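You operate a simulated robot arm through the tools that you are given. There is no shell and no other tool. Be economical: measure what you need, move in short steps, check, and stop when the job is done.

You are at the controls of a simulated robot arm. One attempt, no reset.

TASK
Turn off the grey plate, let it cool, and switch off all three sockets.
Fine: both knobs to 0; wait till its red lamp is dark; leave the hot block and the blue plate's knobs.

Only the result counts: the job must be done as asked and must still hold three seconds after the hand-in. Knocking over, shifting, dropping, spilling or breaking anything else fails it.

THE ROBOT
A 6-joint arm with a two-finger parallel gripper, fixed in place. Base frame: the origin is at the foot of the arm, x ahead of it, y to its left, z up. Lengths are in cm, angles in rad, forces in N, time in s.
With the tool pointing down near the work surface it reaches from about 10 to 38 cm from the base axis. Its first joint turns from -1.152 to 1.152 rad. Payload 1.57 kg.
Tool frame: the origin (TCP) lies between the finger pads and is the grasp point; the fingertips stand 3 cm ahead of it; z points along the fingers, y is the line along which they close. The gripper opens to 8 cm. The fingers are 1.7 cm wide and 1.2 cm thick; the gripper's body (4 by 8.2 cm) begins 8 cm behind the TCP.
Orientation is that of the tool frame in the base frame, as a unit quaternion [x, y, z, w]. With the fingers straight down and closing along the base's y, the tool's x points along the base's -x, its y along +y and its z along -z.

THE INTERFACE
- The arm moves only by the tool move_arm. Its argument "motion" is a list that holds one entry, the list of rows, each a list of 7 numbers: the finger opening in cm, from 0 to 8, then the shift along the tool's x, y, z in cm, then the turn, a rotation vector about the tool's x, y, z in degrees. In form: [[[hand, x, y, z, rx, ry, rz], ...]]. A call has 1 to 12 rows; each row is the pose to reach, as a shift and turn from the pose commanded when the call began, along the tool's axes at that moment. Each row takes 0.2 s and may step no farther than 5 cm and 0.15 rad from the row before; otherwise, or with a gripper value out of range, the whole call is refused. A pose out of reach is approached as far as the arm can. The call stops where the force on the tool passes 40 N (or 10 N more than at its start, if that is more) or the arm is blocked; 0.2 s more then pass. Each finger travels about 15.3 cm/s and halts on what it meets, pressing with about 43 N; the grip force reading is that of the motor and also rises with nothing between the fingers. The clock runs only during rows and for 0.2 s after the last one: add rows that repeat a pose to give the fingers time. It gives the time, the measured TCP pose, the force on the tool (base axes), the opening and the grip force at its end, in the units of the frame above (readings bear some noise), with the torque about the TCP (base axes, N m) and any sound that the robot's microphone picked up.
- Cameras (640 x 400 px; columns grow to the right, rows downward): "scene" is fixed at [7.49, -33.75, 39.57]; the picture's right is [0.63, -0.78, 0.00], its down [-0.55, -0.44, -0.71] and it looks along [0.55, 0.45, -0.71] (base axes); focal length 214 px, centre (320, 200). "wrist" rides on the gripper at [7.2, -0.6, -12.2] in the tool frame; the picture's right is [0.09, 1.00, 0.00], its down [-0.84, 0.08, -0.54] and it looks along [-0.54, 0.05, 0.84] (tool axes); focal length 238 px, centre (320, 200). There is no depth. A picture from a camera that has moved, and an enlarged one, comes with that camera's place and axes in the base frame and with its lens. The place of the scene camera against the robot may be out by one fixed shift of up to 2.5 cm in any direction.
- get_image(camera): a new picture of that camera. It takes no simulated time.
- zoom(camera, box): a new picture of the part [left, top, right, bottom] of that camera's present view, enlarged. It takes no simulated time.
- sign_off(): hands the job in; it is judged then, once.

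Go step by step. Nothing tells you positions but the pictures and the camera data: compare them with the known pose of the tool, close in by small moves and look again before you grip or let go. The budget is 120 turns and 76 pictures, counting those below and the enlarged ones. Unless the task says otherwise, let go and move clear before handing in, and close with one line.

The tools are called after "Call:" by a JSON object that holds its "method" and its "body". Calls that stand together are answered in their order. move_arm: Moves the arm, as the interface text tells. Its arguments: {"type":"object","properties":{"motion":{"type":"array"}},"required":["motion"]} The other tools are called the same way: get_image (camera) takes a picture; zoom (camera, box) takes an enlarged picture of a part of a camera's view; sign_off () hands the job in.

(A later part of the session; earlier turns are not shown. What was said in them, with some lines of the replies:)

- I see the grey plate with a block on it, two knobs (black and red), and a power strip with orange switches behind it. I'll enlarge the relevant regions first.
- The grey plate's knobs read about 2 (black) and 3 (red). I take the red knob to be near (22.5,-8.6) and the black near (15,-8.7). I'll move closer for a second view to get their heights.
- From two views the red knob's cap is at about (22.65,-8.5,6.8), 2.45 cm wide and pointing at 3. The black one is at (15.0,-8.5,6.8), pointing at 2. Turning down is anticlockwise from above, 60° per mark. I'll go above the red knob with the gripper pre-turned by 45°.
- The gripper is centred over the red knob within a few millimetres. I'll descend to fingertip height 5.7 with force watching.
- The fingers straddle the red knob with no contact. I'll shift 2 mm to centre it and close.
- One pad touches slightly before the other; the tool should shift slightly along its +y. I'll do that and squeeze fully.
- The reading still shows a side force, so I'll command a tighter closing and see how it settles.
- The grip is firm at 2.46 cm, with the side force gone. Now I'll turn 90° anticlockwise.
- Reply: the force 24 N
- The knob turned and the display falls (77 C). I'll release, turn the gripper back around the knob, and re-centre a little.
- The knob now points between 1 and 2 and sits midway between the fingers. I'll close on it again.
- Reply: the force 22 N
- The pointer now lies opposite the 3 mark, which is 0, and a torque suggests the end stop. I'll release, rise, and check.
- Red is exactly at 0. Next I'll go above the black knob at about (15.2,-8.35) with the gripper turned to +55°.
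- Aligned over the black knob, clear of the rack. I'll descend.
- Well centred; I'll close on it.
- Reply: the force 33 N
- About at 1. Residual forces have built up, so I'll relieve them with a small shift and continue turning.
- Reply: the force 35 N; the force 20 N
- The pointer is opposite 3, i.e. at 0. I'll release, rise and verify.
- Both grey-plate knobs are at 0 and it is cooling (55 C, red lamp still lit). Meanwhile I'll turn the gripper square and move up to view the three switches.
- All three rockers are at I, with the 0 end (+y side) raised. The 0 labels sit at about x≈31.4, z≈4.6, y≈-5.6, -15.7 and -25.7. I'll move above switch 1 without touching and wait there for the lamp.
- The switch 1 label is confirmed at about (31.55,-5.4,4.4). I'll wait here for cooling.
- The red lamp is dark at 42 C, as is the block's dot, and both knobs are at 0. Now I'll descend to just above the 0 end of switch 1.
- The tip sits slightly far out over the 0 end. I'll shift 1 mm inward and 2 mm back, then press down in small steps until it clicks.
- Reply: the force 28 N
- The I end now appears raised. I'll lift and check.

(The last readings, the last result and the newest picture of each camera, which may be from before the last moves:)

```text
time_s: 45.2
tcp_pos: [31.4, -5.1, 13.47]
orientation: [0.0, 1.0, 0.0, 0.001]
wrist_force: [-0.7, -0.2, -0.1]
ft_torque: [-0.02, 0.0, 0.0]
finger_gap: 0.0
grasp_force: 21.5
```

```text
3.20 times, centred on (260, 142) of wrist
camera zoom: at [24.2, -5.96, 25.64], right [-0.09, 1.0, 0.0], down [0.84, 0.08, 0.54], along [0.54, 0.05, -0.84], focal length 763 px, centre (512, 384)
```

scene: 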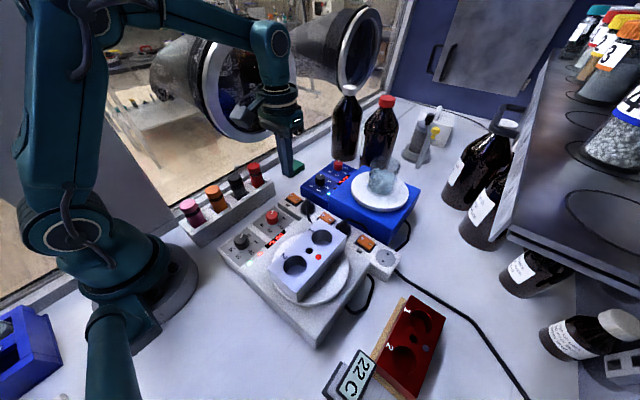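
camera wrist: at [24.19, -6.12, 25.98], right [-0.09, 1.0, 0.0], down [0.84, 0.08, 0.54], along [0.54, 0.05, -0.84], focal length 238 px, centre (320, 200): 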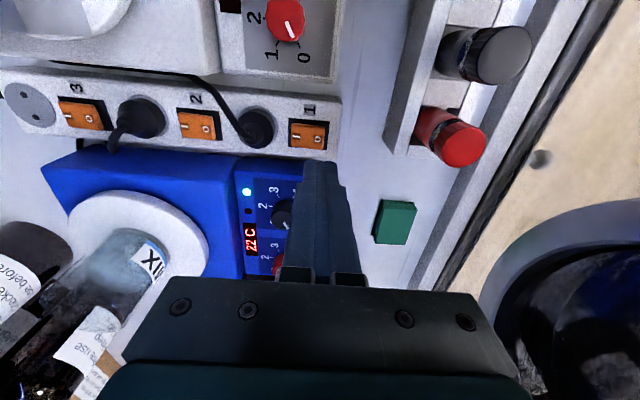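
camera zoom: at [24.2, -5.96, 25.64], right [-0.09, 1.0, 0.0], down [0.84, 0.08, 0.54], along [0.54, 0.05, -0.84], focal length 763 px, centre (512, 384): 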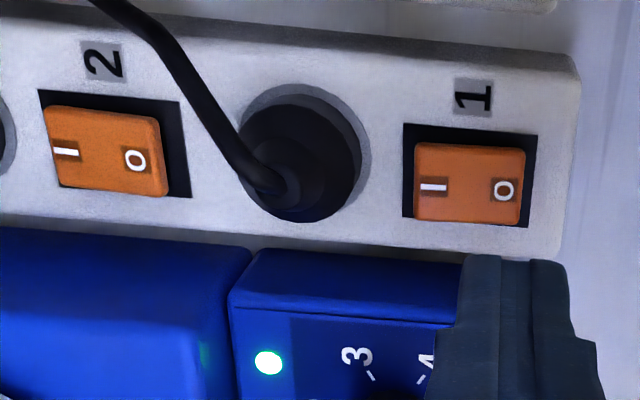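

Switch 1 is now off (tipped to 0). Next is switch 2, 10.1 cm along -y.

Call:
{"method": "move_arm", "body": {"motion": [[[0, 0, -3.4, -0.5, 0, 0, 0], [0, 0, -6.8, -0.5, 0, 0, 0], [0, 0, -10.1, -0.5, 0, 0, 0], [0, 0, -10.1, 2, 0, 0, 0], [0, 0, -10.1, 4.7, 0, 0, 0], [0, 0, -10.1, 4.7, 0, 0, 0]]]}}

Call:
{"method": "zoom", "body": {"camera": "wrist", "box": [240, 80, 400, 205]}}

Call:
{"method": "zoom", "body": {"camera": "scene", "box": [240, 180, 340, 255]}}

```text
time_s: 46.6
tcp_pos: [31.36, -15.42, 8.68]
orientation: [0.0, 1.0, -0.001, 0.001]
wrist_force: [1.0, -0.2, 0.0]
ft_torque: [-0.01, 0.05, 0.0]
finger_gap: 0.02
grasp_force: 21.6
```

```text
3.20 times, centred on (320, 142) of wrist
camera zoom: at [24.26, -16.09, 20.94], right [-0.09, 1.0, 0.0], down [0.84, 0.08, 0.54], along [0.54, 0.05, -0.84], focal length 763 px, centre (320, 384)
```

zoom: 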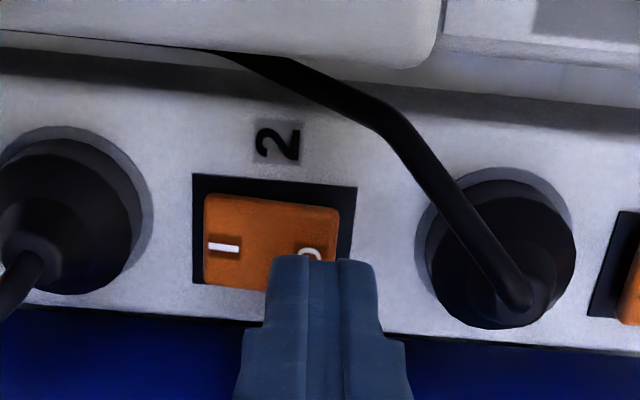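

```text
5.33 times, centred on (290, 218) of scene
camera zoom: at [7.49, -33.75, 39.57], right [0.63, -0.78, 0.0], down [-0.55, -0.44, -0.71], along [0.55, 0.45, -0.71], focal length 1144 px, centre (480, 107)
```

zoom: 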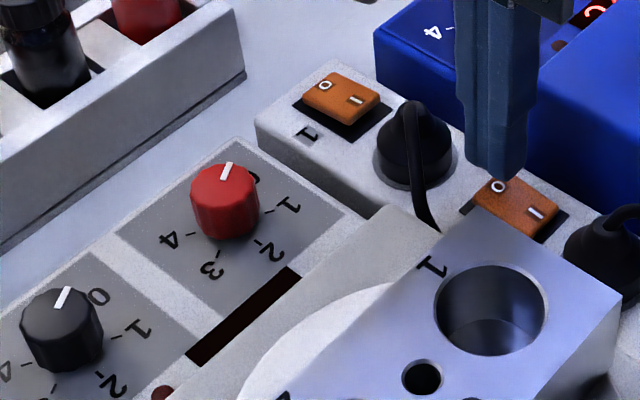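

The grey plate's display is dark now. The tip is well placed over switch 2's 0 end, clear of the plugs, so I'll press.

Call:
{"method": "move_arm", "body": {"motion": [[[0, 0.1, 0.08, 0.2, 0, 0, 0], [0, 0.1, 0.08, 0.4, 0, 0, 0], [0, 0.1, 0.08, 0.6, 0, 0, 0], [0, 0.1, 0.08, 0.8, 0, 0, 0], [0, 0.1, 0.08, 1.0, 0, 0, 0], [0, 0.1, 0.08, 1.15, 0, 0, 0]]]}}

Call:
{"method": "zoom", "body": {"camera": "scene", "box": [280, 180, 360, 240]}}

```text
time_s: 48.0
tcp_pos: [31.31, -15.22, 7.61]
orientation: [0.0, 1.0, 0.0, 0.0]
wrist_force: [0.4, 0.1, -0.6]
ft_torque: [0.0, -0.01, -0.01]
finger_gap: 0.0
grasp_force: 21.1
```

```text
6.67 times, centred on (320, 210) of scene
camera zoom: at [7.49, -33.75, 39.57], right [0.63, -0.78, 0.0], down [-0.55, -0.44, -0.71], along [0.55, 0.45, -0.71], focal length 1430 px, centre (320, 133)
```

zoom: 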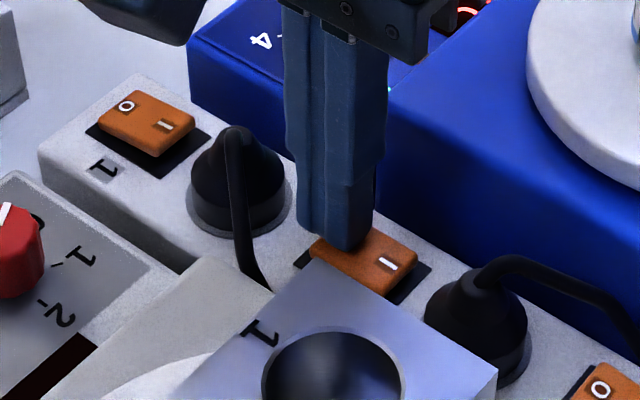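

The force is gone, which fits the rocker having snapped over. I'll lift and look.

Call:
{"method": "move_arm", "body": {"motion": [[[0, 0, 0, -2, 0, 0, 0], [0, 0, 0, -5, 0, 0, 0], [0, 0, 0, -6.5, 0, 0, 0], [0, 0, 0, -6.5, 0, 0, 0]]]}}

Call:
{"method": "zoom", "body": {"camera": "scene", "box": [280, 180, 420, 285]}}

Call:
{"method": "zoom", "body": {"camera": "wrist", "box": [120, 80, 360, 230]}}

```text
time_s: 49.0
tcp_pos: [31.34, -15.31, 14.09]
orientation: [-0.001, 1.0, 0.0, -0.001]
wrist_force: [0.7, 0.3, 0.2]
ft_torque: [0.0, 0.0, -0.02]
finger_gap: 0.0
grasp_force: 21.3
```

```text
3.81 times, centred on (350, 232) of scene
camera zoom: at [7.49, -33.75, 39.57], right [0.63, -0.78, 0.0], down [-0.55, -0.44, -0.71], along [0.55, 0.45, -0.71], focal length 817 px, centre (206, 76)
```

zoom: 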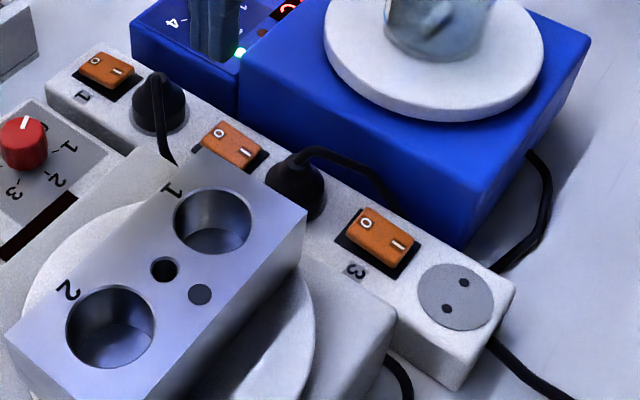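

```text
2.67 times, centred on (240, 155) of wrist
camera zoom: at [24.08, -16.0, 26.27], right [-0.09, 1.0, 0.0], down [0.84, 0.08, 0.54], along [0.54, 0.05, -0.84], focal length 636 px, centre (533, 320)
```

zoom: 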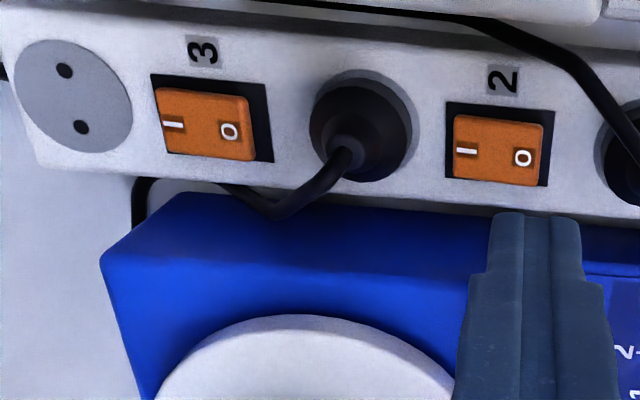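

Switch 2 looks tipped, but the blue plate's lamp seems still lit. I'll look closer.

Call:
{"method": "zoom", "body": {"camera": "scene", "box": [325, 205, 355, 225]}}

Call:
{"method": "zoom", "body": {"camera": "scene", "box": [290, 190, 320, 210]}}

Call:
{"method": "zoom", "body": {"camera": "scene", "box": [300, 150, 440, 250]}}

```text
16.00 times, centred on (340, 215) of scene
camera zoom: at [7.49, -33.75, 39.57], right [0.63, -0.78, 0.0], down [-0.55, -0.44, -0.71], along [0.55, 0.45, -0.71], focal length 3432 px, centre (0, -40)
```

zoom: 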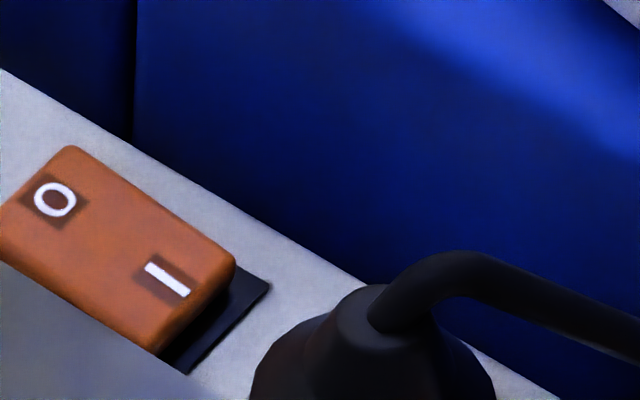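

```text
16.00 times, centred on (305, 200) of scene
camera zoom: at [7.49, -33.75, 39.57], right [0.63, -0.78, 0.0], down [-0.55, -0.44, -0.71], along [0.55, 0.45, -0.71], focal length 3432 px, centre (560, 200)
```

zoom: 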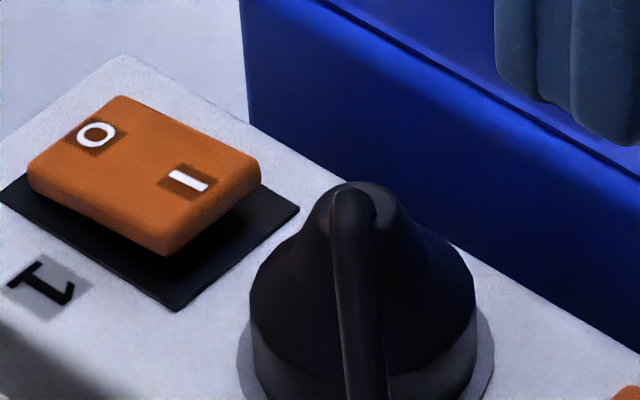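

```text
4.00 times, centred on (370, 200) of scene
camera zoom: at [7.49, -33.75, 39.57], right [0.63, -0.78, 0.0], down [-0.55, -0.44, -0.71], along [0.55, 0.45, -0.71], focal length 858 px, centre (120, 200)
```

zoom: 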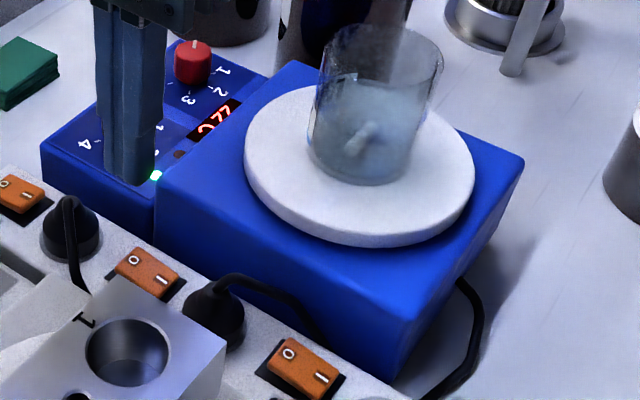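

Comparing outlines, switch 2 still sits like switch 3 (on): the tip stopped just above it with no force. I'll go down again and press further.

Call:
{"method": "move_arm", "body": {"motion": [[[0, 0, 0, 3, 0, 0, 0], [0, 0, 0, 5.5, 0, 0, 0], [0, 0, 0, 6.3, 0, 0, 0], [0, 0, 0, 6.5, 0, 0, 0], [0, 0, 0, 6.7, 0, 0, 0], [0, 0, 0, 6.85, 0, 0, 0], [0, 0, 0, 7.0, 0, 0, 0]]]}}

```text
time_s: 50.4
tcp_pos: [31.29, -15.19, 7.49]
orientation: [0.0, 1.0, -0.001, 0.001]
wrist_force: [-2.4, 1.9, 6.3]
ft_torque: [-0.01, 0.08, 0.01]
finger_gap: 0.01
grasp_force: 21.2
stopped in row 6: the force on the tool passed its limit at 44 N (the readings are from after the stop); the commanded pose is now the measured one
```

A force peak and then a drop suggests a snap. I'll lift and check.

Call:
{"method": "move_arm", "body": {"motion": [[[0, 0, 0, -2, 0, 0, 0], [0, 0, 0, -5, 0, 0, 0], [0, 0, 0, -6.5, 0, 0, 0], [0, 0, 0, -6.5, 0, 0, 0]]]}}

Call:
{"method": "zoom", "body": {"camera": "scene", "box": [300, 150, 440, 250]}}

Call:
{"method": "zoom", "body": {"camera": "scene", "box": [310, 200, 340, 220]}}

```text
time_s: 51.4
tcp_pos: [31.23, -15.2, 14.15]
orientation: [0.0, 1.0, 0.0, 0.0]
wrist_force: [-0.2, 1.0, 0.4]
ft_torque: [0.0, 0.03, 0.03]
finger_gap: 0.0
grasp_force: 21.4
```

```text
4.00 times, centred on (370, 200) of scene
camera zoom: at [7.49, -33.75, 39.57], right [0.63, -0.78, 0.0], down [-0.55, -0.44, -0.71], along [0.55, 0.45, -0.71], focal length 858 px, centre (120, 200)
```

zoom: 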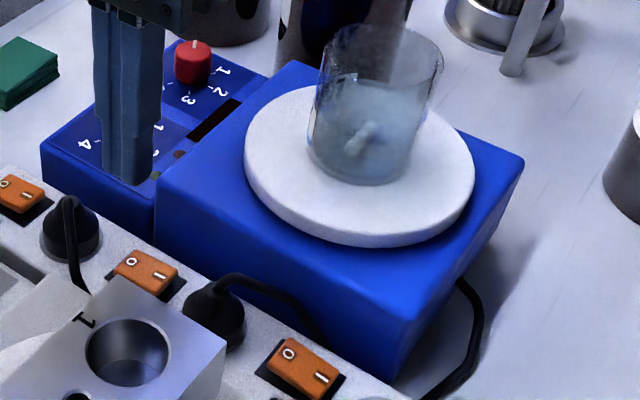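

```text
16.00 times, centred on (325, 210) of scene
camera zoom: at [7.49, -33.75, 39.57], right [0.63, -0.78, 0.0], down [-0.55, -0.44, -0.71], along [0.55, 0.45, -0.71], focal length 3432 px, centre (240, 40)
```

zoom: 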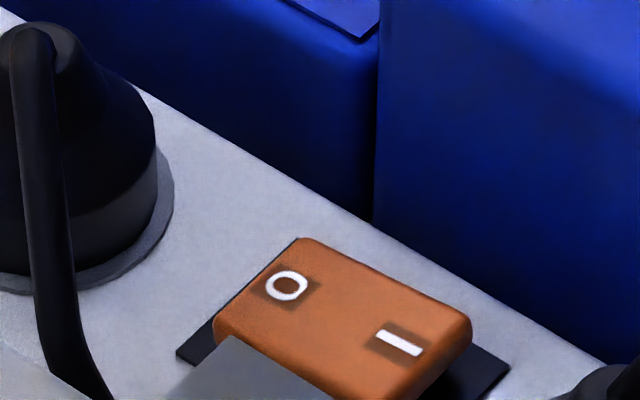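

Switch 2 is now off (blue plate dark). On to switch 3, first hovering.

Call:
{"method": "move_arm", "body": {"motion": [[[0, -0.05, -3.4, 0, 0, 0, 0], [0, -0.05, -6.8, 0, 0, 0, 0], [0, -0.05, -10.1, 0, 0, 0, 0], [0, -0.05, -10.1, 2.5, 0, 0, 0], [0, -0.05, -10.1, 5, 0, 0, 0], [0, -0.05, -10.1, 5, 0, 0, 0]]]}}

Call:
{"method": "zoom", "body": {"camera": "wrist", "box": [240, 80, 400, 205]}}

Call:
{"method": "zoom", "body": {"camera": "scene", "box": [300, 150, 440, 270]}}

```text
time_s: 52.8
tcp_pos: [31.25, -25.3, 9.04]
orientation: [-0.001, 1.0, 0.0, 0.0]
wrist_force: [-0.4, -0.7, -0.5]
ft_torque: [-0.01, 0.0, -0.01]
finger_gap: 0.01
grasp_force: 20.9
out of reach, approached as far as the arm can: row 3
```

```text
3.20 times, centred on (320, 142) of wrist
camera zoom: at [24.08, -26.04, 21.21], right [-0.09, 1.0, 0.0], down [0.84, 0.08, 0.54], along [0.54, 0.05, -0.84], focal length 763 px, centre (320, 384)
```

zoom: 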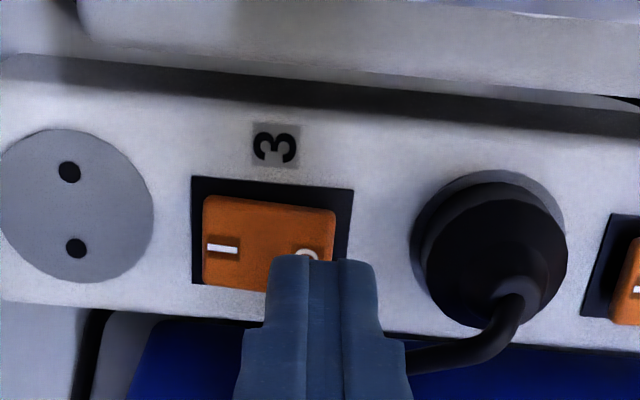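

```text
3.33 times, centred on (370, 210) of scene
camera zoom: at [7.49, -33.75, 39.57], right [0.63, -0.78, 0.0], down [-0.55, -0.44, -0.71], along [0.55, 0.45, -0.71], focal length 715 px, centre (153, 167)
```

zoom: 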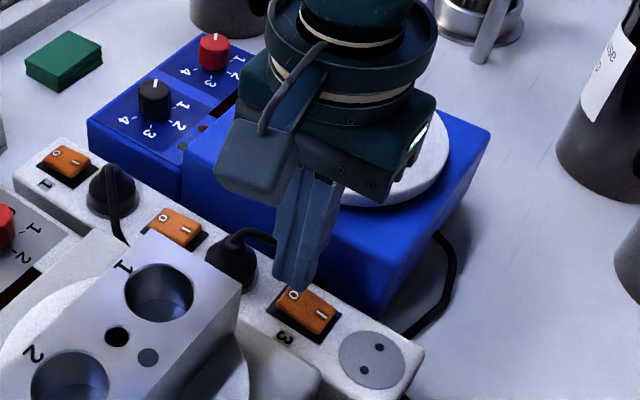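

Well aligned and clear of the plug and block. I'll press down until it snaps.

Call:
{"method": "move_arm", "body": {"motion": [[[0, 0.05, 0.05, 0.5, 0, 0, 0], [0, 0.05, 0.05, 1.0, 0, 0, 0], [0, 0.05, 0.05, 1.2, 0, 0, 0], [0, 0.05, 0.05, 1.4, 0, 0, 0], [0, 0.05, 0.05, 1.55, 0, 0, 0], [0, 0.05, 0.05, 1.7, 0, 0, 0], [0, 0.05, 0.05, 1.85, 0, 0, 0], [0, 0.05, 0.05, 1.95, 0, 0, 0]]]}}

Call:
{"method": "zoom", "body": {"camera": "scene", "box": [340, 210, 420, 270]}}

```text
time_s: 54.2
tcp_pos: [31.22, -25.23, 7.55]
orientation: [-0.002, 1.0, 0.0, 0.0]
wrist_force: [-1.6, 2.5, 5.1]
ft_torque: [0.01, 0.05, -0.05]
finger_gap: 0.02
grasp_force: 20.8
stopped in row 7: the force on the tool passed its limit at 44 N (the readings are from after the stop); the commanded pose is now the measured one
```

```text
6.67 times, centred on (380, 240) of scene
camera zoom: at [7.49, -33.75, 39.57], right [0.63, -0.78, 0.0], down [-0.55, -0.44, -0.71], along [0.55, 0.45, -0.71], focal length 1430 px, centre (-80, -67)
```

zoom: 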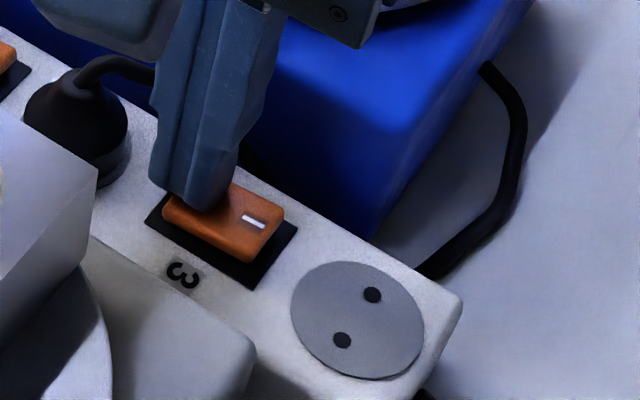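

The I end is raised now. I'll lift clear, move back, and check everything.

Call:
{"method": "move_arm", "body": {"motion": [[[0, 0, 0, -2, 0, 0, 0], [0, 0, 0, -5, 0, 0, 0], [0, 1, 2, -7, 0, 0, 0], [0, 4, 5, -9, 0, 0, 0], [0, 7, 8, -12, 0, 0, 0], [0, 10, 10, -14, 0, 0, 0], [0, 10, 10, -14, 0, 0, 0]]]}}

Call:
{"method": "get_image", "body": {"camera": "scene"}}

Call:
{"method": "zoom", "body": {"camera": "scene", "box": [280, 180, 420, 285]}}

Call:
{"method": "zoom", "body": {"camera": "scene", "box": [220, 190, 320, 270]}}

```text
refused: row 5 steps farther than a row can; nothing moved
```

```text
24 pictures are left
```

scene: 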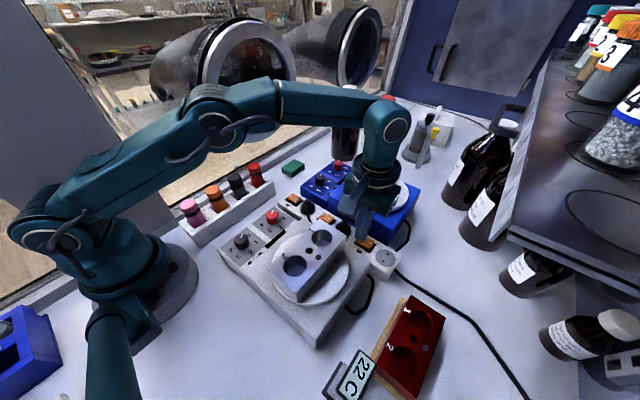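

```text
3.81 times, centred on (350, 232) of scene
camera zoom: at [7.49, -33.75, 39.57], right [0.63, -0.78, 0.0], down [-0.55, -0.44, -0.71], along [0.55, 0.45, -0.71], focal length 817 px, centre (206, 76)
```

zoom: 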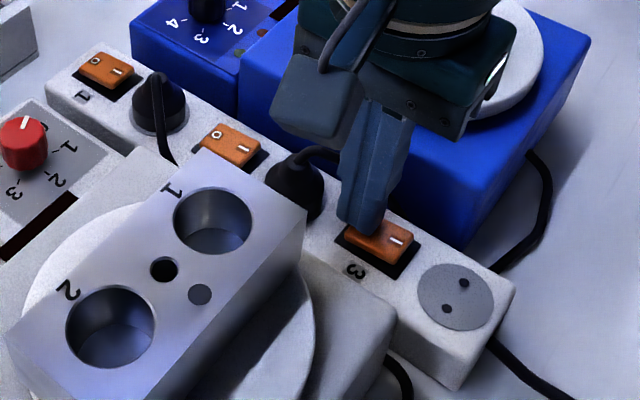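

```text
5.00 times, centred on (270, 230) of scene
camera zoom: at [7.49, -33.75, 39.57], right [0.63, -0.78, 0.0], down [-0.55, -0.44, -0.71], along [0.55, 0.45, -0.71], focal length 1072 px, centre (570, 50)
```

zoom: 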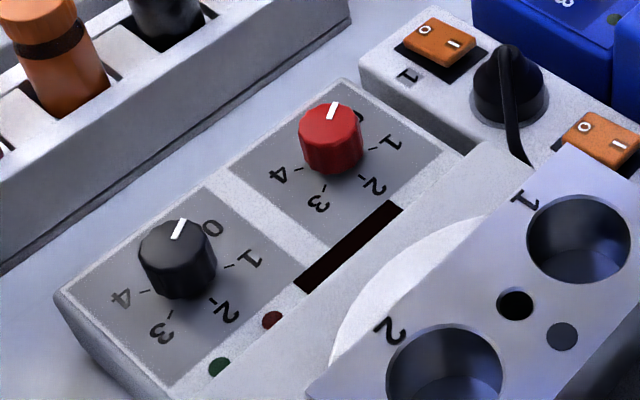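

The move was refused for an over-long row, so I'll retry the lift with shorter steps.

Call:
{"method": "move_arm", "body": {"motion": [[[0, 0, 0, -2, 0, 0, 0], [0, 0, 0, -5, 0, 0, 0], [0, 1, 1.5, -8, 0, 0, 0], [0, 3, 4, -11, 0, 0, 0], [0, 5, 7, -13, 0, 0, 0], [0, 7, 9, -15, 0, 0, 0], [0, 9, 11, -16, 0, 0, 0], [0, 9, 11, -16, 0, 0, 0]]]}}

Call:
{"method": "get_image", "body": {"camera": "scene"}}

Call:
{"method": "zoom", "body": {"camera": "scene", "box": [280, 180, 420, 285]}}

Call:
{"method": "get_image", "body": {"camera": "wrist"}}

```text
time_s: 56.0
tcp_pos: [22.31, -14.26, 23.42]
orientation: [0.001, 1.0, 0.002, 0.001]
wrist_force: [-0.1, -0.3, -0.5]
ft_torque: [-0.01, 0.01, 0.03]
finger_gap: 0.0
grasp_force: 21.0
```

```text
21 pictures are left
```

scene: 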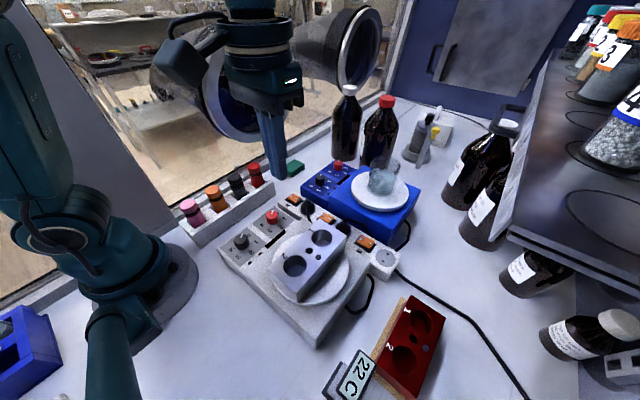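

```text
3.81 times, centred on (350, 232) of scene
camera zoom: at [7.49, -33.75, 39.57], right [0.63, -0.78, 0.0], down [-0.55, -0.44, -0.71], along [0.55, 0.45, -0.71], focal length 817 px, centre (206, 76)
```

zoom: 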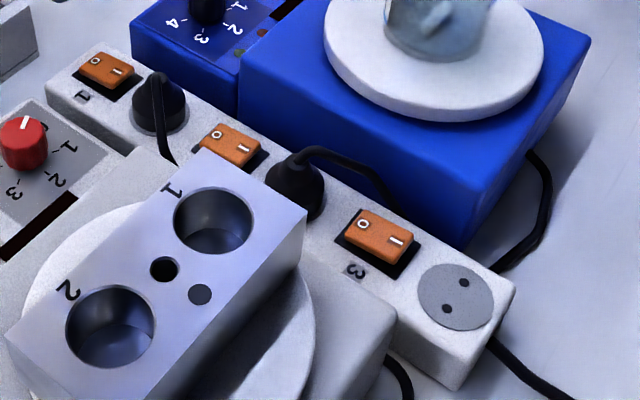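

```text
19 pictures are left
camera wrist: at [15.05, -14.96, 35.63], right [-0.09, 1.0, 0.0], down [0.84, 0.08, 0.54], along [0.54, 0.05, -0.84], focal length 238 px, centre (320, 200)
```

wrist: 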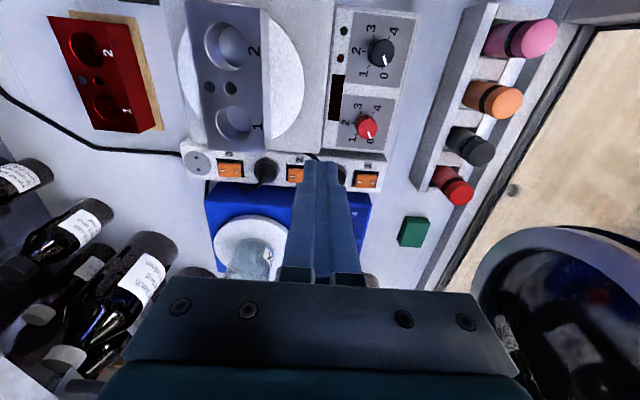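

All three rockers are tipped to 0, both grey-plate knobs point at 0, both plates are dark, and nothing else has moved. The arm is clear, so I'm handing in.

Call:
{"method": "sign_off", "body": {}}

```text
The job is handed in.
```

The grey plate's knobs are both at 0. I waited until its red lamp went dark (display at 42 C), then switched off all three sockets, and left the hot block and the blue plate's knobs untouched.
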